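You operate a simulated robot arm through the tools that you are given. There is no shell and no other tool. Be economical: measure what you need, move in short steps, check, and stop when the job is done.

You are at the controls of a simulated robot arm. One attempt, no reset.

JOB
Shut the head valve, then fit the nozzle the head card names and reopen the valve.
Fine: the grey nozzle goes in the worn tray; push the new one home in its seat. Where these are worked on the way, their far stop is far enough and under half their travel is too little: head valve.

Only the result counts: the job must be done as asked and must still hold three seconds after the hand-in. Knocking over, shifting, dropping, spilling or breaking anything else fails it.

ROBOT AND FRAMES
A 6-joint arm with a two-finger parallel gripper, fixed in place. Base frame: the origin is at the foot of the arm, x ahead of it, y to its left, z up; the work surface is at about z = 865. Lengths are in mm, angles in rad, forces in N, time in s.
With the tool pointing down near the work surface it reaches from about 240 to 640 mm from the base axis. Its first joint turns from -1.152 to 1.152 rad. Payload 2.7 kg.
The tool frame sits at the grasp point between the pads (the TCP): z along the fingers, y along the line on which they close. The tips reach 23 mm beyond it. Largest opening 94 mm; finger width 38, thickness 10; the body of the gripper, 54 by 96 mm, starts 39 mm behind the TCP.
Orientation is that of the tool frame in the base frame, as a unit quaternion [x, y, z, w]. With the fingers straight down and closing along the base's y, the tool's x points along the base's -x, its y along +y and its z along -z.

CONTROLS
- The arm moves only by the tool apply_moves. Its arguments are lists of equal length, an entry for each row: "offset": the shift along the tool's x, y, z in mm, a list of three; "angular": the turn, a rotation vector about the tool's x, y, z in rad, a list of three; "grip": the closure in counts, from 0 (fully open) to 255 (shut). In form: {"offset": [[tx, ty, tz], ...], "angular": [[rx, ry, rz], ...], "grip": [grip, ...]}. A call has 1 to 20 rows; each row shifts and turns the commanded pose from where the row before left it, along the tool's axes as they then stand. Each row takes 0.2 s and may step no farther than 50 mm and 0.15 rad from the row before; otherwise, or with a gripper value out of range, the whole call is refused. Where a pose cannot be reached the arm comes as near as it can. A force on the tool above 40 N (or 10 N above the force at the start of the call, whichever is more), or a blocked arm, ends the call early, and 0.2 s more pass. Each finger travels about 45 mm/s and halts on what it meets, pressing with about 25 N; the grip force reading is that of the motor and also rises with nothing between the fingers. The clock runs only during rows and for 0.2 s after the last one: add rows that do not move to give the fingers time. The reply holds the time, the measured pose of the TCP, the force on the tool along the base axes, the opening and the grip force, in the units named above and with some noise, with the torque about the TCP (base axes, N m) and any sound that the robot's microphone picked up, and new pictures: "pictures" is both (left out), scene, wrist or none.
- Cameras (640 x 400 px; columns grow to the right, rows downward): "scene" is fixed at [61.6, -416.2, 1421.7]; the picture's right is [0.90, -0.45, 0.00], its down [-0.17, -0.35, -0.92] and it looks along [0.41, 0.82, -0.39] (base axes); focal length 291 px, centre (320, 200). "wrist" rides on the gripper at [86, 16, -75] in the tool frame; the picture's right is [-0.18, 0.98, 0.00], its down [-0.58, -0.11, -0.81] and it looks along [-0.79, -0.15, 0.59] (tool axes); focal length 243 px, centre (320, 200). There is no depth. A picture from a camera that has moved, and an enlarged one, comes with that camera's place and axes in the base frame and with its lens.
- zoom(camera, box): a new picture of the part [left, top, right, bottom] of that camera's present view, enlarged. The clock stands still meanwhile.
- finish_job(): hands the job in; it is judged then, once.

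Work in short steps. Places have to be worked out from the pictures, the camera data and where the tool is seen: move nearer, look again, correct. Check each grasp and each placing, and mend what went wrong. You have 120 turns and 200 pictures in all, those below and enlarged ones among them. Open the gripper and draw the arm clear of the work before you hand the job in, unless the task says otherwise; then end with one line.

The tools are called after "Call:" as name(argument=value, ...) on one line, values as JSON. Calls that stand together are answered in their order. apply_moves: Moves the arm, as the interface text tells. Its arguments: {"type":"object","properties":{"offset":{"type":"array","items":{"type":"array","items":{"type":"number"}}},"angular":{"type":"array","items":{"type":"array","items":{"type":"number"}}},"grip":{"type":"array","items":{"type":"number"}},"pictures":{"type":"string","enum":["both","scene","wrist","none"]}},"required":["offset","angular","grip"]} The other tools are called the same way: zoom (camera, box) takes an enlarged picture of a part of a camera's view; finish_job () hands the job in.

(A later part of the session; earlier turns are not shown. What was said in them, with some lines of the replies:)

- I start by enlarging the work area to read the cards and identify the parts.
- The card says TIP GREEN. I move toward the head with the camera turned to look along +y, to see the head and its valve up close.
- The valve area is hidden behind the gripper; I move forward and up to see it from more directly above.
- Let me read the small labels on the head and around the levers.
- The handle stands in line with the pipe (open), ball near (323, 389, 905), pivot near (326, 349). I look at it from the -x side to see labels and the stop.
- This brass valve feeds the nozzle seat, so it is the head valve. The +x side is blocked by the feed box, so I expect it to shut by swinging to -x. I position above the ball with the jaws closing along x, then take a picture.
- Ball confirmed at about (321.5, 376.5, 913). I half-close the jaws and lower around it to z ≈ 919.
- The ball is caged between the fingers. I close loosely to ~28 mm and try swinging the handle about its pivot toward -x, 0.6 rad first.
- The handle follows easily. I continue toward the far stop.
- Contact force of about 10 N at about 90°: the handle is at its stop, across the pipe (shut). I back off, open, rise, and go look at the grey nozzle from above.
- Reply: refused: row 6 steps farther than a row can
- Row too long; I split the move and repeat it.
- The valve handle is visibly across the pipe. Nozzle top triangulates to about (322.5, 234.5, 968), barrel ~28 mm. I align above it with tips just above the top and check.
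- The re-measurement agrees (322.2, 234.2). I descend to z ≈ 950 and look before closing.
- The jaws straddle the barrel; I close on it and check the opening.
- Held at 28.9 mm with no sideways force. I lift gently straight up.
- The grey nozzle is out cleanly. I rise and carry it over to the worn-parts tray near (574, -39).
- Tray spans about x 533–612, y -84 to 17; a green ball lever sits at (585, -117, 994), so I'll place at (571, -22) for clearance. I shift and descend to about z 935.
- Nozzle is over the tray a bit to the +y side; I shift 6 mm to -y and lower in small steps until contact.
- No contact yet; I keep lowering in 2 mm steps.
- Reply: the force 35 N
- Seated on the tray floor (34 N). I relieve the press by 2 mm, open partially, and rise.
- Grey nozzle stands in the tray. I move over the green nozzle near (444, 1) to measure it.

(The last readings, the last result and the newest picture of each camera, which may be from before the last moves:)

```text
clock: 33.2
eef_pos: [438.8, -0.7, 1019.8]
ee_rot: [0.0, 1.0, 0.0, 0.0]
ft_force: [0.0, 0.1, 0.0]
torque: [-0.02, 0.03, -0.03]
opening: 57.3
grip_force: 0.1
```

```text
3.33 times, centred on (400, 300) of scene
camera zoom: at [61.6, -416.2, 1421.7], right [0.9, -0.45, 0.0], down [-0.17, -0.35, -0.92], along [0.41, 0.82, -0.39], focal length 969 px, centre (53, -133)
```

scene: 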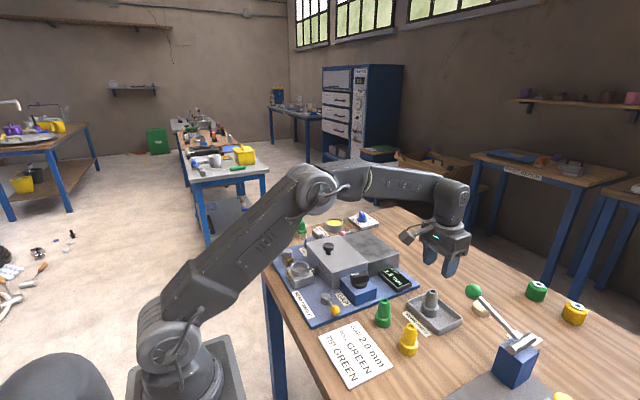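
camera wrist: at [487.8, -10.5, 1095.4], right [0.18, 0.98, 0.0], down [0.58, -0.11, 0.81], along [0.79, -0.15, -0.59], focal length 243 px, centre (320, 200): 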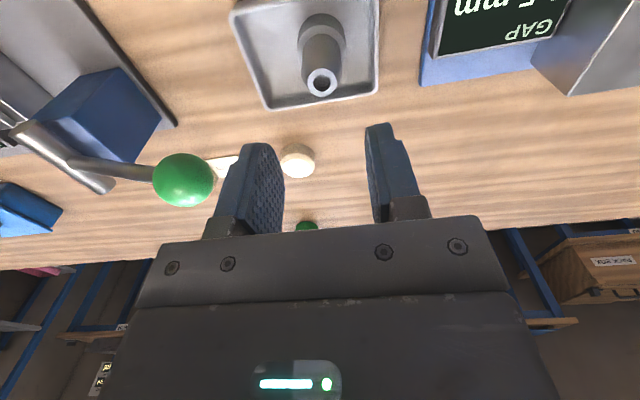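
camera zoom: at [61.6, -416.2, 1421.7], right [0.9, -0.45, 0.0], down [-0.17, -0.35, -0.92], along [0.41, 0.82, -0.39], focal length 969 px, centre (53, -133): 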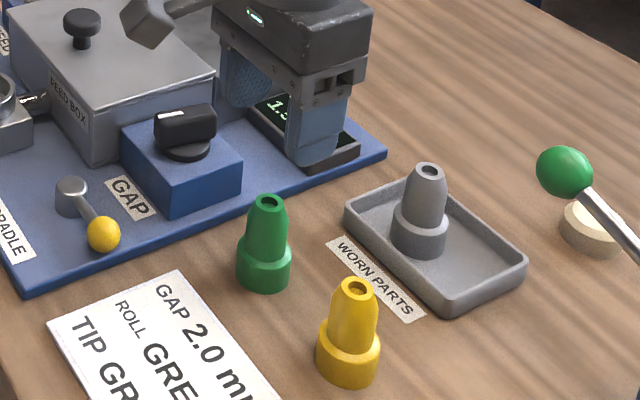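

Green nozzle hole at about (446.5, 4.5, 928). I align and descend partway.

Call:
apply_moves(offset=[[-7.7, 5, 0], [0, 0, 45], [0, 0, 0]], angular=[[0, 0, 0], [0, 0, 0], [0, 0, 0]], grip=[100, 100, 100], pictures="wrist")

```text
clock: 34.0
eef_pos: [448.2, 5.3, 975.1]
ee_rot: [0.001, 1.0, 0.001, 0.0]
ft_force: [-0.4, 0.4, 0.2]
torque: [-0.02, -0.01, 0.01]
opening: 57.6
grip_force: 0.1
camera wrist: at [364.2, 21.4, 1050.0], right [0.18, 0.98, 0.0], down [0.58, -0.11, 0.81], along [0.79, -0.15, -0.59], focal length 243 px, centre (320, 200)
```

wrist: 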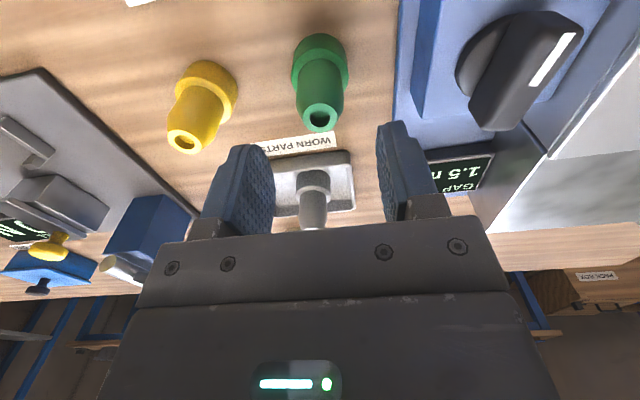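

Aligned (447.5, 5.6). Descend to z ≈ 910 and close.

Call:
apply_moves(offset=[[0, 0, 35], [0, 0, 30], [0, 0, 0], [0, 0, 0], [0, 0, 0], [0, 0, 0], [0, 0, 0]], angular=[[0, 0, 0], [0, 0, 0], [0, 0, 0], [0, 0, 0], [0, 0, 0], [0, 0, 0], [0, 0, 0]], grip=[100, 100, 100, 255, 255, 255, 255], pictures="wrist")

Call:
zoom(camera="scene", box=[350, 240, 450, 360])

```text
clock: 35.6
eef_pos: [447.5, 5.4, 910.0]
ee_rot: [0.0, 1.0, 0.0, 0.0]
ft_force: [0.6, -0.8, 0.3]
torque: [0.0, 0.01, 0.01]
opening: 29.1
grip_force: 24.8
camera wrist: at [363.7, 21.1, 985.1], right [0.18, 0.98, 0.0], down [0.58, -0.11, 0.81], along [0.79, -0.15, -0.59], focal length 243 px, centre (320, 200)
```

wrist: 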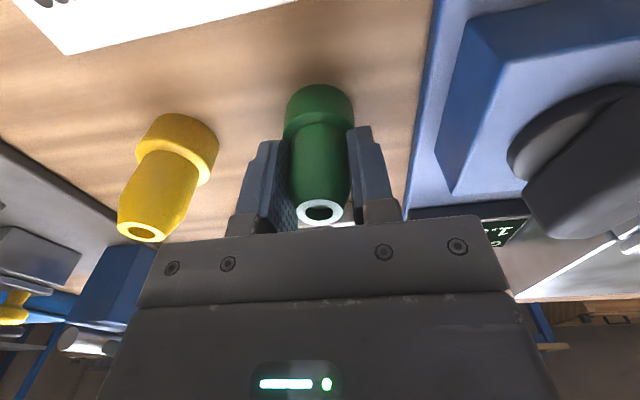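

```text
3.33 times, centred on (400, 300) of scene
camera zoom: at [61.6, -416.2, 1421.7], right [0.9, -0.45, 0.0], down [-0.17, -0.35, -0.92], along [0.41, 0.82, -0.39], focal length 969 px, centre (53, -133)
```

zoom: 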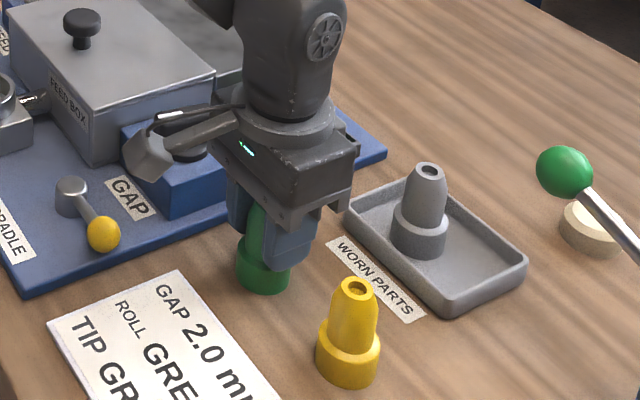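

Green nozzle held the same way as the grey one was. I lift to ~1060 and carry it above the seat (322.8, 233.3).

Call:
apply_moves(offset=[[0, 0, -20], [0, 0, -40], [0, 0, -45], [0, 0, -45], [20.75, 38, 0], [20.75, 38, 0], [20.75, 38, 0], [20.75, 38, 0], [20.75, 38, 0], [20.75, 38, 0], [0, 0, 0]], angular=[[0, 0, 0], [0, 0, 0], [0, 0, 0], [0, 0, 0], [0, 0, 0], [0, 0, 0], [0, 0, 0], [0, 0, 0], [0, 0, 0], [0, 0, 0], [0, 0, 0]], grip=[255, 255, 255, 255, 255, 255, 255, 255, 255, 255, 255], pictures="wrist")

Call:
zoom(camera="scene", box=[240, 180, 360, 300])

```text
clock: 38.0
eef_pos: [323.1, 234.0, 1060.8]
ee_rot: [-0.001, 1.0, 0.001, 0.001]
ft_force: [-0.8, -0.3, -0.7]
torque: [-0.02, 0.02, 0.03]
opening: 28.7
grip_force: 25.0
camera wrist: at [238.3, 249.8, 1136.4], right [0.18, 0.98, 0.0], down [0.58, -0.11, 0.81], along [0.79, -0.15, -0.59], focal length 243 px, centre (320, 200)
```

wrist: 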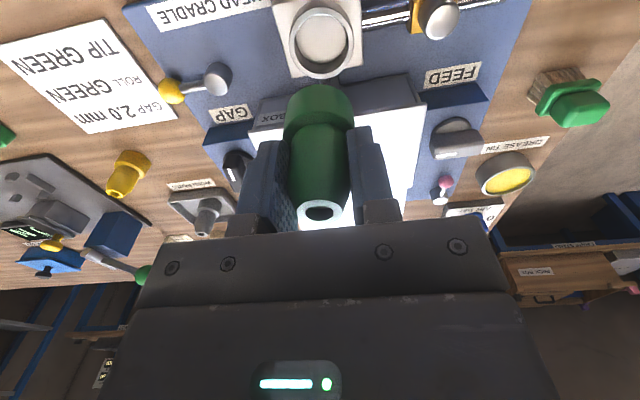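

```text
3.33 times, centred on (300, 240) of scene
camera zoom: at [61.6, -416.1, 1421.7], right [0.9, -0.45, 0.0], down [-0.17, -0.35, -0.92], along [0.41, 0.82, -0.39], focal length 969 px, centre (387, 67)
```

zoom: 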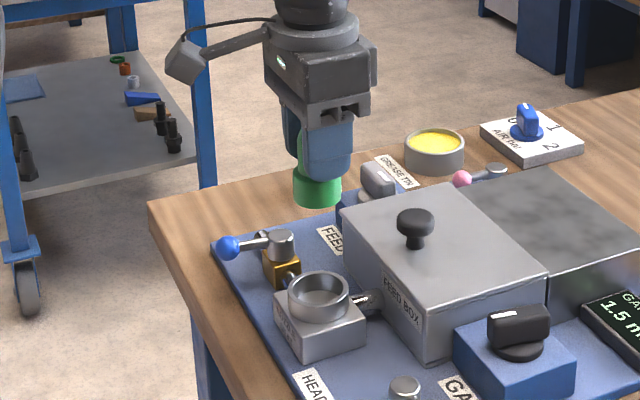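

Seat ring is right below. I lower to just above the ring (TCP ≈ 975) and compare.

Call:
apply_moves(offset=[[0, -0.5, 40], [0, 0, 45], [0, 0, 0]], angular=[[0, 0, 0], [0, 0, 0], [0, 0, 0]], grip=[255, 255, 255], pictures="none")

Call:
zoom(camera="wrist", box=[220, 0, 420, 220])

Call:
zoom(camera="scene", box=[260, 220, 340, 300])

```text
clock: 38.8
eef_pos: [323.4, 234.3, 974.8]
ee_rot: [0.0, 1.0, 0.0, 0.0]
ft_force: [0.6, -0.1, -1.1]
torque: [0.0, 0.04, 0.0]
opening: 28.7
grip_force: 25.3
```

```text
1.82 times, centred on (320, 110) of wrist
camera zoom: at [239.1, 249.3, 1049.9], right [0.18, 0.98, 0.0], down [0.58, -0.11, 0.81], along [0.79, -0.15, -0.59], focal length 441 px, centre (320, 364)
```

zoom: 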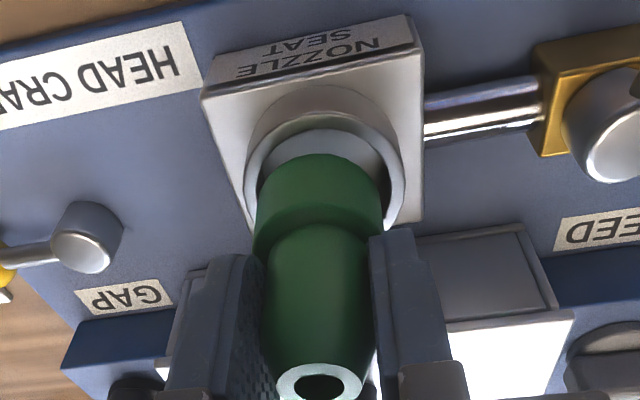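

```text
5.00 times, centred on (300, 260) of scene
camera zoom: at [61.6, -416.2, 1421.7], right [0.9, -0.45, 0.0], down [-0.17, -0.35, -0.92], along [0.41, 0.82, -0.39], focal length 1453 px, centre (420, -100)
```

zoom: 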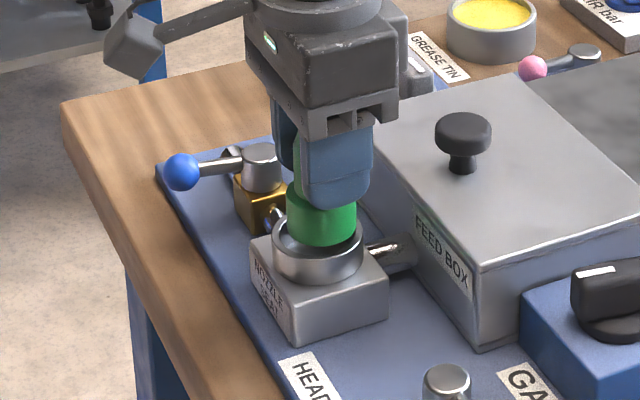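

Well aligned with the ring. I lower in small steps toward z ≈ 949, watching force.

Call:
apply_moves(offset=[[0, -0.5, 5], [0, 0, 5], [0, 0, 4], [0, 0, 4], [0, 0, 3], [0, 0, 3], [0, 0, 0]], angular=[[0, 0, 0], [0, 0, 0], [0, 0, 0], [0, 0, 0], [0, 0, 0], [0, 0, 0], [0, 0, 0]], grip=[255, 255, 255, 255, 255, 255, 255], pictures="none")

Call:
zoom(camera="scene", box=[260, 220, 340, 300])

```text
clock: 39.6
eef_pos: [324.9, 233.9, 968.0]
ee_rot: [-0.001, 1.0, 0.003, 0.004]
ft_force: [-1.5, -0.6, 6.8]
torque: [-0.15, 0.07, -0.03]
opening: 28.9
grip_force: 24.7
stopped in row 3: the force on the tool passed its limit at 47 N (the readings are from after the stop); the commanded pose is now the measured one
```

```text
5.00 times, centred on (300, 260) of scene
camera zoom: at [61.5, -416.2, 1421.7], right [0.9, -0.45, 0.0], down [-0.17, -0.35, -0.92], along [0.41, 0.82, -0.39], focal length 1453 px, centre (420, -100)
```

zoom: 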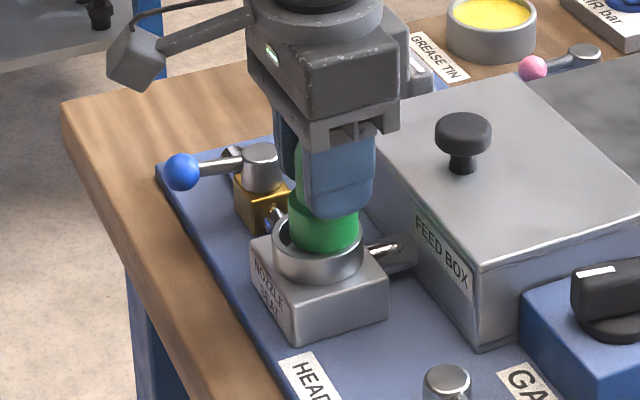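

It caught on the ring edge; the scene view suggests the nozzle is ~3 mm too far to +x. I lift 6 mm, shift -3 in x and re-check closely.

Call:
apply_moves(offset=[[0, 0, -6], [4, 0.5, 0], [0, 0, 0]], angular=[[0, 0, 0], [0, 0, 0], [0, 0, 0]], grip=[255, 255, 255], pictures="none")

Call:
zoom(camera="scene", box=[280, 245, 320, 285])

Call:
zoom(camera="wrist", box=[260, 20, 380, 120])

```text
clock: 40.4
eef_pos: [319.7, 233.9, 972.5]
ee_rot: [-0.001, 1.0, 0.002, 0.004]
ft_force: [0.7, 0.8, -0.5]
torque: [-0.03, -0.02, 0.02]
opening: 28.9
grip_force: 25.4
```

```text
10.00 times, centred on (300, 265) of scene
camera zoom: at [61.6, -416.2, 1421.7], right [0.9, -0.45, 0.0], down [-0.17, -0.35, -0.92], along [0.41, 0.82, -0.39], focal length 2906 px, centre (520, -450)
```

zoom: 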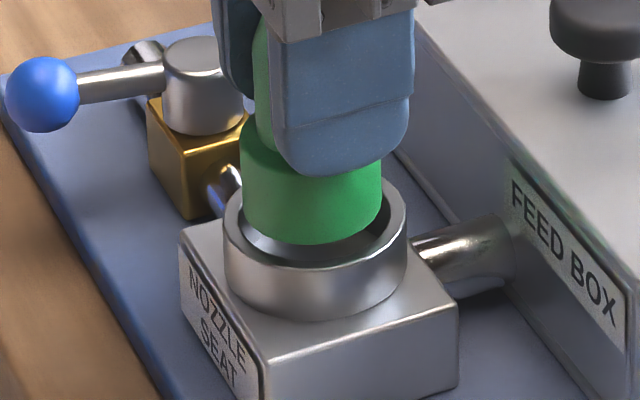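

```text
4.00 times, centred on (320, 70) of wrist
camera zoom: at [235.3, 249.3, 1047.7], right [0.18, 0.98, 0.01], down [0.58, -0.11, 0.81], along [0.8, -0.14, -0.59], focal length 970 px, centre (320, 720)
```

zoom: 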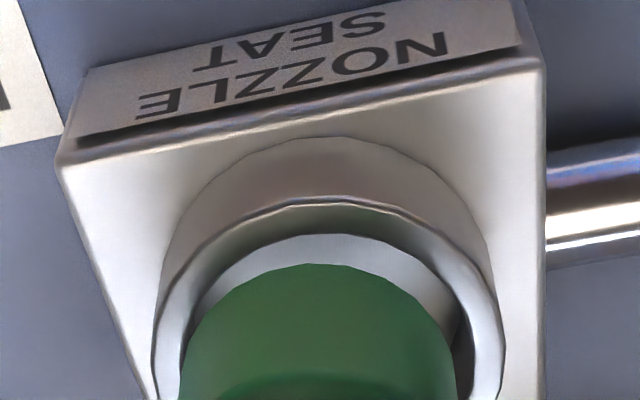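

Compared with the ring, the nozzle is now about 2 mm toward -x and 1.5 mm toward -y. I correct that plus the tiny tilt, then re-check.

Call:
apply_moves(offset=[[-2.2, 1.5, 0], [0, 0, 0]], angular=[[0.004, 0.008, 0.002], [0, 0, 0]], grip=[255, 255], pictures="none")

Call:
zoom(camera="scene", box=[280, 245, 320, 285])

Call:
zoom(camera="wrist", box=[260, 40, 380, 140])

```text
clock: 41.0
eef_pos: [322.0, 235.3, 972.5]
ee_rot: [0.0, 1.0, 0.0, 0.0]
ft_force: [0.5, -0.7, -0.9]
torque: [-0.01, 0.02, 0.0]
opening: 28.7
grip_force: 25.1
```

```text
10.00 times, centred on (300, 265) of scene
camera zoom: at [61.6, -416.2, 1421.7], right [0.9, -0.45, 0.0], down [-0.17, -0.35, -0.92], along [0.41, 0.82, -0.39], focal length 2906 px, centre (520, -450)
```

zoom: 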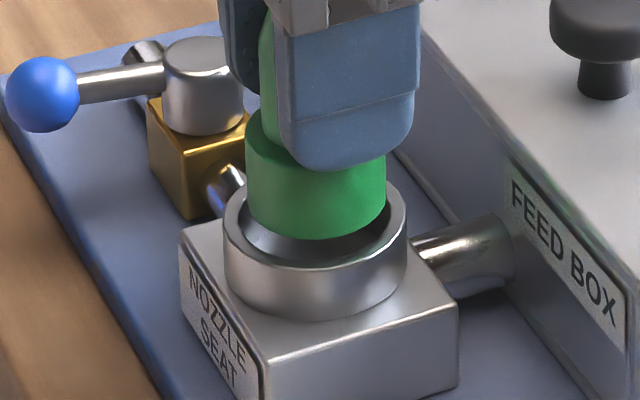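

```text
4.00 times, centred on (320, 90) of wrist
camera zoom: at [238.3, 251.4, 1048.3], right [0.18, 0.98, 0.0], down [0.58, -0.11, 0.81], along [0.79, -0.15, -0.59], focal length 970 px, centre (320, 640)
```

zoom: 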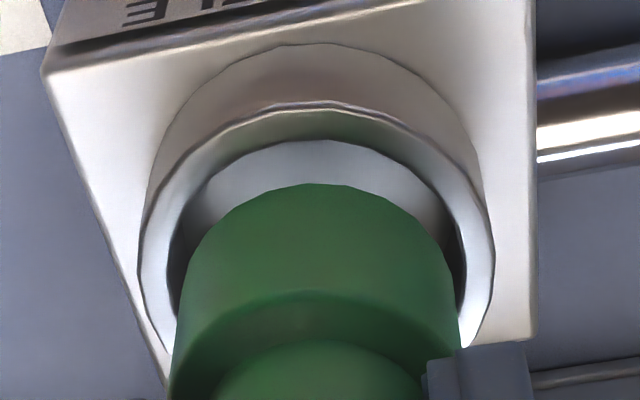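

Centred within about 0.5 mm in both views. Lowering again in small steps.

Call:
apply_moves(offset=[[0, -0.4, 3], [0, 0, 3], [0, 0, 3], [0, 0, 3], [0, 0, 3], [0, 0, 3], [0, 0, 2], [0, 0, 0]], angular=[[0, 0, 0], [0, 0, 0], [0, 0, 0], [0, 0, 0], [0, 0, 0], [0, 0, 0], [0, 0, 0], [0, 0, 0]], grip=[255, 255, 255, 255, 255, 255, 255, 255], pictures="none")

Call:
zoom(camera="scene", box=[280, 245, 320, 285])

```text
clock: 42.8
eef_pos: [321.8, 234.5, 953.8]
ee_rot: [0.0, 1.0, 0.0, -0.002]
ft_force: [-0.1, 0.4, -0.7]
torque: [0.01, 0.02, -0.03]
opening: 28.7
grip_force: 24.8
```

```text
10.00 times, centred on (300, 265) of scene
camera zoom: at [61.6, -416.2, 1421.7], right [0.9, -0.45, 0.0], down [-0.17, -0.35, -0.92], along [0.41, 0.82, -0.39], focal length 2906 px, centre (520, -450)
```

zoom: 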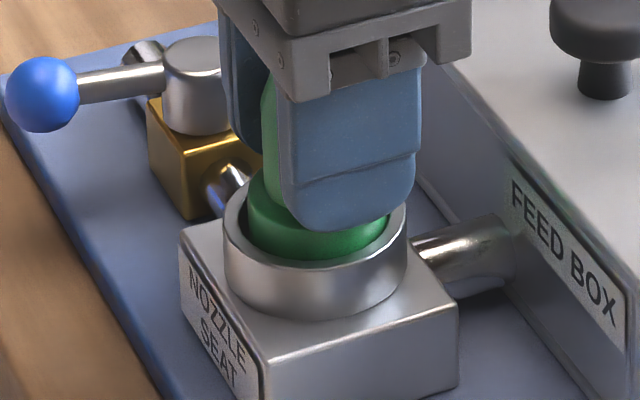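

It has entered the ring freely. I push on down to the bottom.

Call:
apply_moves(offset=[[0, 0, 2], [0, 0, 2], [0, 0, 2], [0, 0, 2], [0, 0, 1.5], [0, 0, 0]], angular=[[0, 0, 0], [0, 0, 0], [0, 0, 0], [0, 0, 0], [0, 0, 0], [0, 0, 0]], grip=[255, 255, 255, 255, 255, 255], pictures="none")

Call:
zoom(camera="scene", box=[280, 245, 320, 285])

```text
clock: 43.7
eef_pos: [322.8, 235.5, 949.9]
ee_rot: [-0.001, 1.0, 0.001, 0.0]
ft_force: [-0.5, -0.3, 5.7]
torque: [-0.04, 0.15, 0.04]
opening: 28.9
grip_force: 25.1
stopped in row 4: the force on the tool passed its limit at 45 N (the readings are from after the stop); the commanded pose is now the measured one
```

```text
10.00 times, centred on (300, 265) of scene
camera zoom: at [61.5, -416.2, 1421.7], right [0.9, -0.45, 0.0], down [-0.17, -0.35, -0.92], along [0.41, 0.82, -0.39], focal length 2906 px, centre (520, -450)
```

zoom: 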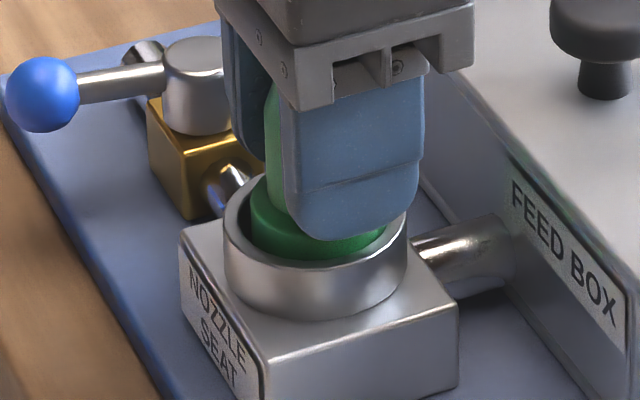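

Firm stop at TCP 950, which matches the grey nozzle's seated height (~905 bottom). I release, rise, and inspect.

Call:
apply_moves(offset=[[0, 0, 0], [0, 0, 0], [0, 0, 0], [0, 0, -25], [0, 0, -35], [0, 0, 0]], angular=[[0, 0, 0], [0, 0, 0], [0, 0, 0], [0, 0, 0], [0, 0, 0], [0, 0, 0]], grip=[200, 120, 110, 110, 110, 110], pictures="none")

Call:
zoom(camera="scene", box=[260, 220, 340, 300])

Call:
zoom(camera="wrist", box=[240, 20, 400, 150])

```text
clock: 45.1
eef_pos: [324.1, 234.5, 1010.2]
ee_rot: [0.0, 1.0, 0.002, 0.0]
ft_force: [0.1, 1.0, 0.4]
torque: [0.03, -0.03, 0.0]
opening: 53.7
grip_force: 0.1
```

```text
5.00 times, centred on (300, 260) of scene
camera zoom: at [61.6, -416.2, 1421.7], right [0.9, -0.45, 0.0], down [-0.17, -0.35, -0.92], along [0.41, 0.82, -0.39], focal length 1453 px, centre (420, -100)
```

zoom: 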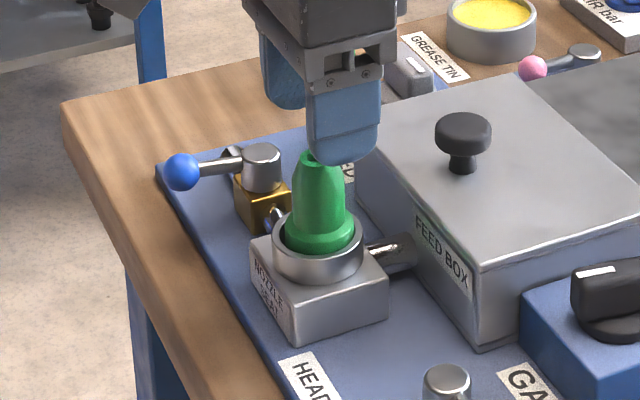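

```text
3.08 times, centred on (320, 85) of wrist
camera zoom: at [238.9, 250.3, 1084.7], right [0.18, 0.98, 0.0], down [0.58, -0.11, 0.81], along [0.79, -0.15, -0.59], focal length 746 px, centre (320, 554)
```

zoom: 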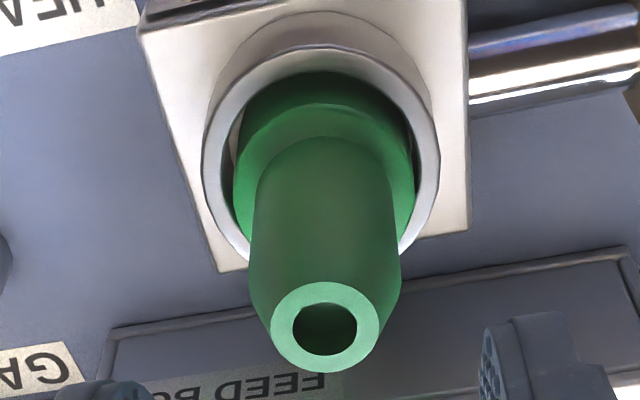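

Looks seated like the grey one was. To be sure it is home, I close the fingers above it and press its top gently until the force stop.

Call:
apply_moves(offset=[[0, 0, 0], [0, 0, 0], [0, 0, 0], [0, 0, 0], [0, 0, 10], [0, 0, 4], [0, 0, 2], [0, 0, 2], [0, 0, 2], [0, 0, 2], [0, 0, 2]], angular=[[0, 0, 0], [0, 0, 0], [0, 0, 0], [0, 0, 0], [0, 0, 0], [0, 0, 0], [0, 0, 0], [0, 0, 0], [0, 0, 0], [0, 0, 0], [0, 0, 0]], grip=[255, 255, 255, 255, 255, 255, 255, 255, 255, 255, 255], pictures="none")

Call:
zoom(camera="scene", box=[260, 220, 340, 300])

```text
clock: 47.2
eef_pos: [324.6, 235.4, 992.9]
ee_rot: [-0.002, 1.0, 0.002, 0.004]
ft_force: [-6.0, -1.9, 10.9]
torque: [-0.09, 0.22, 0.0]
opening: 0.0
grip_force: 24.8
stopped in row 10: the force on the tool passed its limit at 46 N (the readings are from after the stop); the commanded pose is now the measured one
```

```text
5.00 times, centred on (300, 260) of scene
camera zoom: at [61.3, -416.3, 1421.7], right [0.9, -0.45, 0.0], down [-0.17, -0.35, -0.92], along [0.41, 0.82, -0.39], focal length 1453 px, centre (420, -100)
```

zoom: 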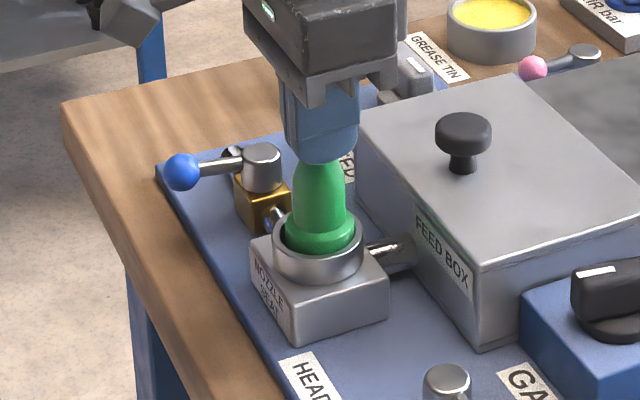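

No further movement under 46 N. I rise and compare the nozzle tip position in the scene view with the grey nozzle's earlier one (hole at (315,157) in this same zoom).

Call:
apply_moves(offset=[[0, 0, -20], [0, 0, -40], [0, 45, 0], [0, 0, 0]], angular=[[0, 0, 0], [0.004, 0.008, 0.004], [0, 0, 0], [0, 0, 0]], grip=[255, 255, 200, 115], pictures="none")

Call:
zoom(camera="scene", box=[260, 220, 340, 300])

```text
clock: 48.2
eef_pos: [324.1, 282.2, 1052.6]
ee_rot: [0.001, 1.0, 0.001, -0.001]
ft_force: [-0.2, 0.8, -0.2]
torque: [0.0, -0.02, 0.0]
opening: 49.7
grip_force: 0.1
```

```text
5.00 times, centred on (300, 260) of scene
camera zoom: at [61.6, -416.2, 1421.7], right [0.9, -0.45, 0.0], down [-0.17, -0.35, -0.92], along [0.41, 0.82, -0.39], focal length 1453 px, centre (420, -100)
```

zoom: 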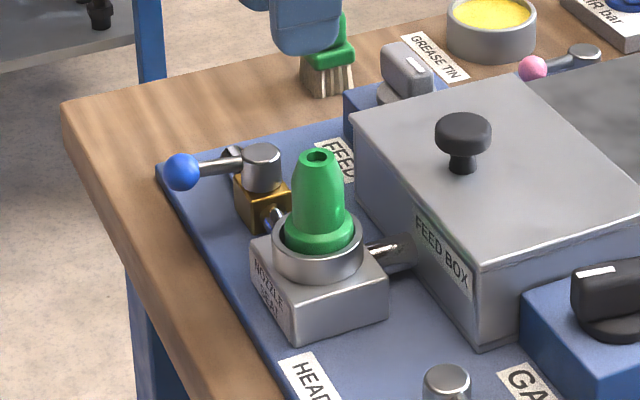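

Tip sits at the same height as the grey one did (within ~0.5 mm), so the nozzle is home. Now I go above the valve ball at about (274, 328) to reopen it.

Call:
apply_moves(offset=[[25, 23, 0], [25, 23, 0], [0, 0, 40], [0, 0, 20], [0, 0, 0]], angular=[[0, 0, 0], [0, 0, 0], [0, 0, 0], [0, 0, 0], [0, 0, 0]], grip=[115, 115, 115, 115, 115], pictures="wrist")

Call:
zoom(camera="scene", box=[250, 200, 350, 300])

```text
clock: 49.4
eef_pos: [275.3, 326.4, 992.3]
ee_rot: [0.002, 1.0, 0.0, -0.001]
ft_force: [0.0, 0.0, -0.5]
torque: [0.01, 0.0, 0.01]
opening: 51.5
grip_force: 0.0
camera wrist: at [190.2, 342.5, 1067.6], right [0.19, 0.98, 0.0], down [0.58, -0.11, 0.81], along [0.79, -0.15, -0.59], focal length 243 px, centre (320, 200)
```

wrist: 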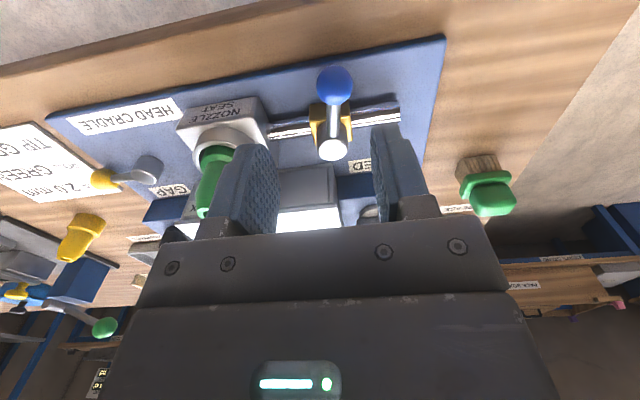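

```text
4.00 times, centred on (300, 250) of scene
camera zoom: at [61.6, -416.2, 1421.7], right [0.9, -0.45, 0.0], down [-0.17, -0.35, -0.92], along [0.41, 0.82, -0.39], focal length 1162 px, centre (400, 0)
```

zoom: 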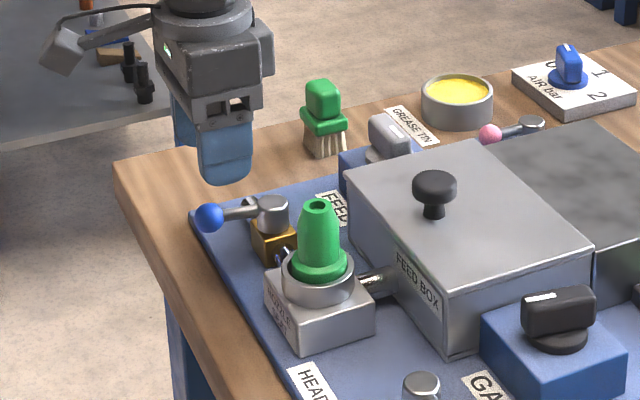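

Ball now at about (274, 336), i.e. ~80° from the pipe line. I cage it and first push once more toward shut to confirm that it really is at its stop.

Call:
apply_moves(offset=[[1, 10, 0], [0, 0, 35], [0, 0, 38], [0, 0, 0], [0, 0, 0], [0, 0, 0], [0, -3, 0], [0, -3, 0], [0, -3, 0], [0, 0, 0]], angular=[[0, 0, 0], [0, 0, 0], [0, 0, 0], [0, 0, 0], [0, 0, 0], [0, 0, 0], [0, 0, 0], [0, 0, 0], [0, 0, 0], [0, 0, 0]], grip=[115, 115, 115, 176, 176, 176, 176, 176, 176, 176], pictures="wrist")

Call:
zoom(camera="wrist", box=[200, 80, 440, 230])

```text
clock: 51.6
eef_pos: [273.9, 328.8, 920.5]
ee_rot: [0.001, 1.0, 0.002, 0.0]
ft_force: [-1.8, 19.8, -3.6]
torque: [0.01, -0.24, -0.01]
opening: 38.0
grip_force: 9.7
camera wrist: at [189.2, 344.8, 994.9], right [0.19, 0.98, 0.0], down [0.58, -0.11, 0.81], along [0.79, -0.15, -0.59], focal length 243 px, centre (320, 200)
```

wrist: 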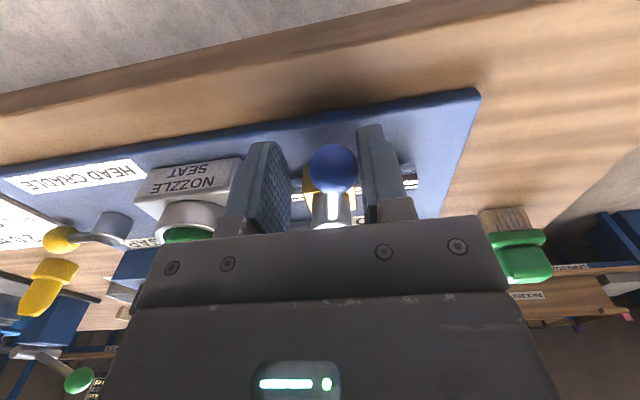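

```text
2.67 times, centred on (320, 155) of wrist
camera zoom: at [189.2, 344.8, 994.9], right [0.19, 0.98, 0.0], down [0.58, -0.11, 0.81], along [0.79, -0.15, -0.59], focal length 647 px, centre (320, 320)
```

zoom: 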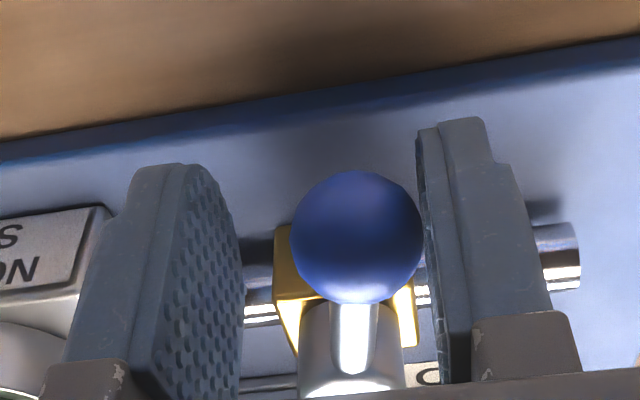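

Ball did not move under 20 N: it is the hard stop, so shut was complete. Now I swing it back to open.

Call:
apply_moves(offset=[[0, 8, 0], [-0.25, 4.9, 0], [-0.25, 4.9, 0], [-0.25, 4.9, 0], [-0.25, 4.9, 0], [-0.25, 4.9, 0], [-0.25, 4.9, 0], [-0.25, 4.9, 0], [-0.25, 4.9, 0], [-0.25, 4.9, 0], [-0.25, 4.9, 0], [-0.25, 4.9, 0], [-0.25, 4.9, 0], [-0.25, 4.9, 0], [0, 0, 0]], angular=[[0, 0, 0.14], [0, 0, 0.1], [0, 0, 0.1], [0, 0, 0.1], [0, 0, 0.1], [0, 0, 0.1], [0, 0, 0.1], [0, 0, 0.1], [0, 0, 0.1], [0, 0, 0.1], [0, 0, 0.1], [0, 0, 0.1], [0, 0, 0.1], [0, 0, 0.1], [0, 0, 0]], grip=[176, 176, 176, 176, 176, 176, 176, 176, 176, 176, 176, 176, 176, 176, 176], pictures="wrist")

Call:
zoom(camera="scene", box=[250, 200, 350, 300])

```text
clock: 54.8
eef_pos: [314.3, 378.1, 919.1]
ee_rot: [0.661, 0.75, 0.0, -0.002]
ft_force: [0.2, -0.9, 0.2]
torque: [-0.02, -0.03, 0.0]
opening: 29.3
grip_force: 0.1
camera wrist: at [322.3, 465.8, 995.0], right [1.0, -0.06, 0.0], down [-0.03, -0.59, 0.81], along [-0.05, -0.8, -0.59], focal length 243 px, centre (320, 200)
```

wrist: 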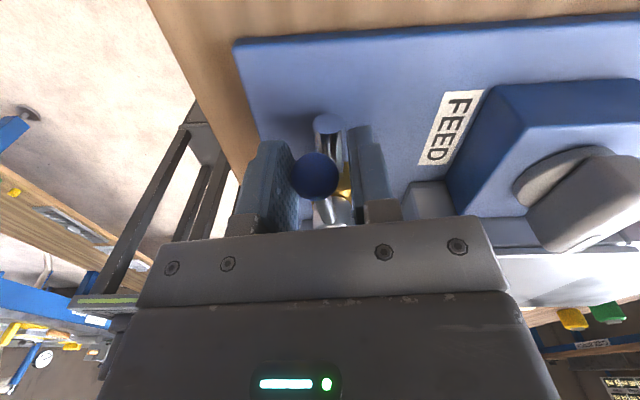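

```text
4.00 times, centred on (300, 250) of scene
camera zoom: at [61.6, -416.2, 1421.7], right [0.9, -0.45, 0.0], down [-0.17, -0.35, -0.92], along [0.41, 0.82, -0.39], focal length 1162 px, centre (400, 0)
```

zoom: 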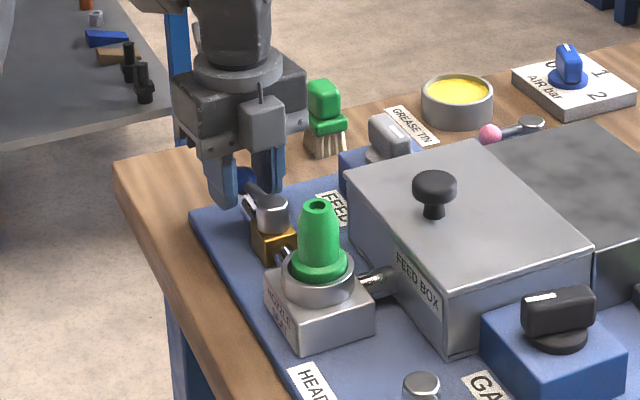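

Nearly back to line; I continue a little until it meets the open stop.

Call:
apply_moves(offset=[[-0.25, 4.9, 0], [-0.25, 4.9, 0], [-0.25, 4.9, 0], [0, 2, 0], [0, 0, 0]], angular=[[0, 0, 0.1], [0, 0, 0.1], [0, 0, 0.05], [0, 0, 0], [0, 0, 0]], grip=[176, 176, 176, 176, 176], pictures="wrist")

```text
clock: 56.0
eef_pos: [328.4, 376.5, 919.0]
ee_rot: [0.749, 0.663, -0.004, 0.0]
ft_force: [-26.5, -1.3, -0.1]
torque: [-0.28, 0.15, 0.04]
opening: 40.6
grip_force: 13.1
camera wrist: at [358.4, 461.3, 993.7], right [0.95, -0.3, 0.0], down [-0.17, -0.56, 0.81], along [-0.25, -0.77, -0.59], focal length 243 px, centre (320, 200)
```

wrist: 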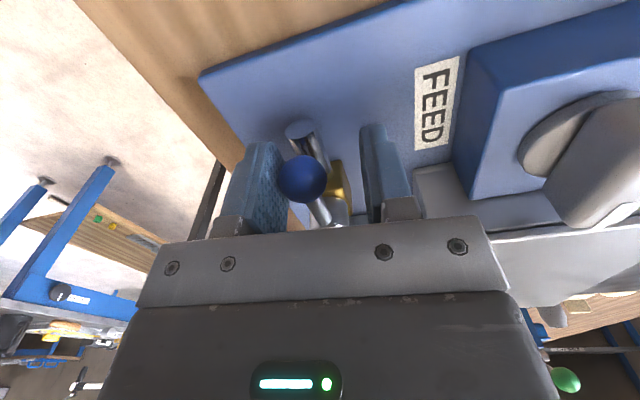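

The open stop resists with 26 N. I back off, open, rise straight up and draw clear, then check everything.

Call:
apply_moves(offset=[[0, -7, 0], [0, 0, 0], [0, 0, 0], [0, 0, -40], [0, 0, -45], [0, 0, -45], [0, 0, -40], [0, 0, 0]], angular=[[0, 0, 0], [0, 0, 0], [0, 0, 0], [0, 0, 0], [0, 0, 0], [0, 0, 0], [0, 0, 0], [0, 0, 0]], grip=[150, 115, 115, 115, 115, 60, 0, 0], pictures="both")

Call:
zoom(camera="scene", box=[260, 220, 340, 300])

Call:
zoom(camera="scene", box=[300, 260, 500, 390])

```text
clock: 57.8
eef_pos: [323.9, 378.5, 1089.7]
ee_rot: [0.749, 0.663, 0.0, -0.001]
ft_force: [0.3, 0.2, -0.1]
torque: [-0.03, 0.03, -0.03]
opening: 94.0
grip_force: 0.0
camera wrist: at [353.1, 461.6, 1165.4], right [0.95, -0.3, 0.0], down [-0.18, -0.56, 0.81], along [-0.24, -0.77, -0.59], focal length 243 px, centre (320, 200)
```

scene: 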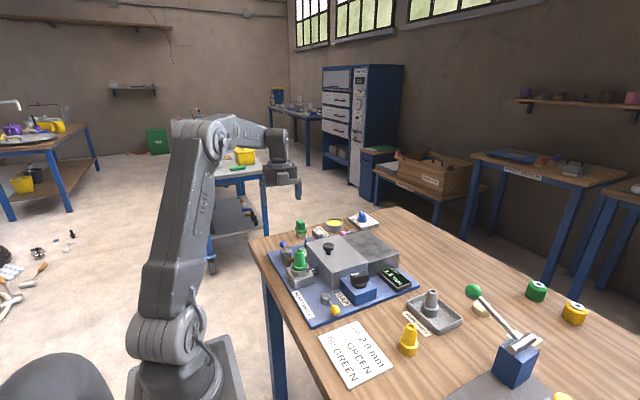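
wrist: 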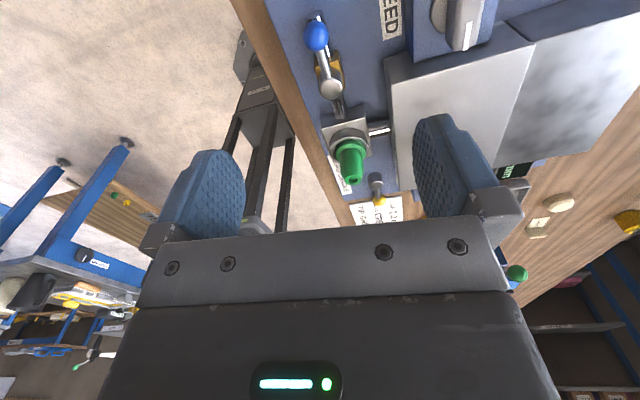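

```text
5.00 times, centred on (300, 260) of scene
camera zoom: at [61.6, -416.2, 1421.7], right [0.9, -0.45, 0.0], down [-0.17, -0.35, -0.92], along [0.41, 0.82, -0.39], focal length 1453 px, centre (420, -100)
```

zoom: 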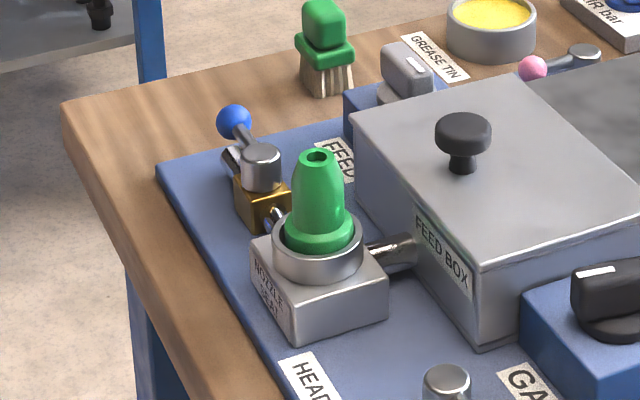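

```text
3.08 times, centred on (400, 325) of scene
camera zoom: at [61.6, -416.2, 1421.7], right [0.9, -0.45, 0.0], down [-0.17, -0.35, -0.92], along [0.41, 0.82, -0.39], focal length 894 px, centre (74, -185)
```

zoom: 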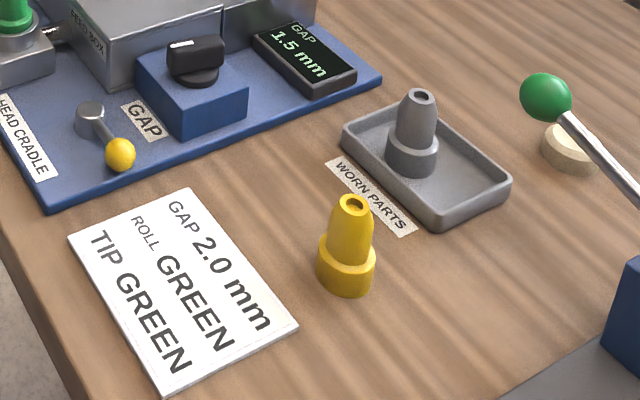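

The valve handle is back in line with the pipe, the green nozzle is fully seated, and the grey one stands in the worn tray. Nothing else has moved and the arm is clear, so I hand in.

Call:
finish_job()

```text
The job is handed in.
```

I shut the head valve to its stop, put the grey nozzle in the worn tray, pushed the green nozzle named on the card (TIP GREEN) home in its seat, and reopened the valve.
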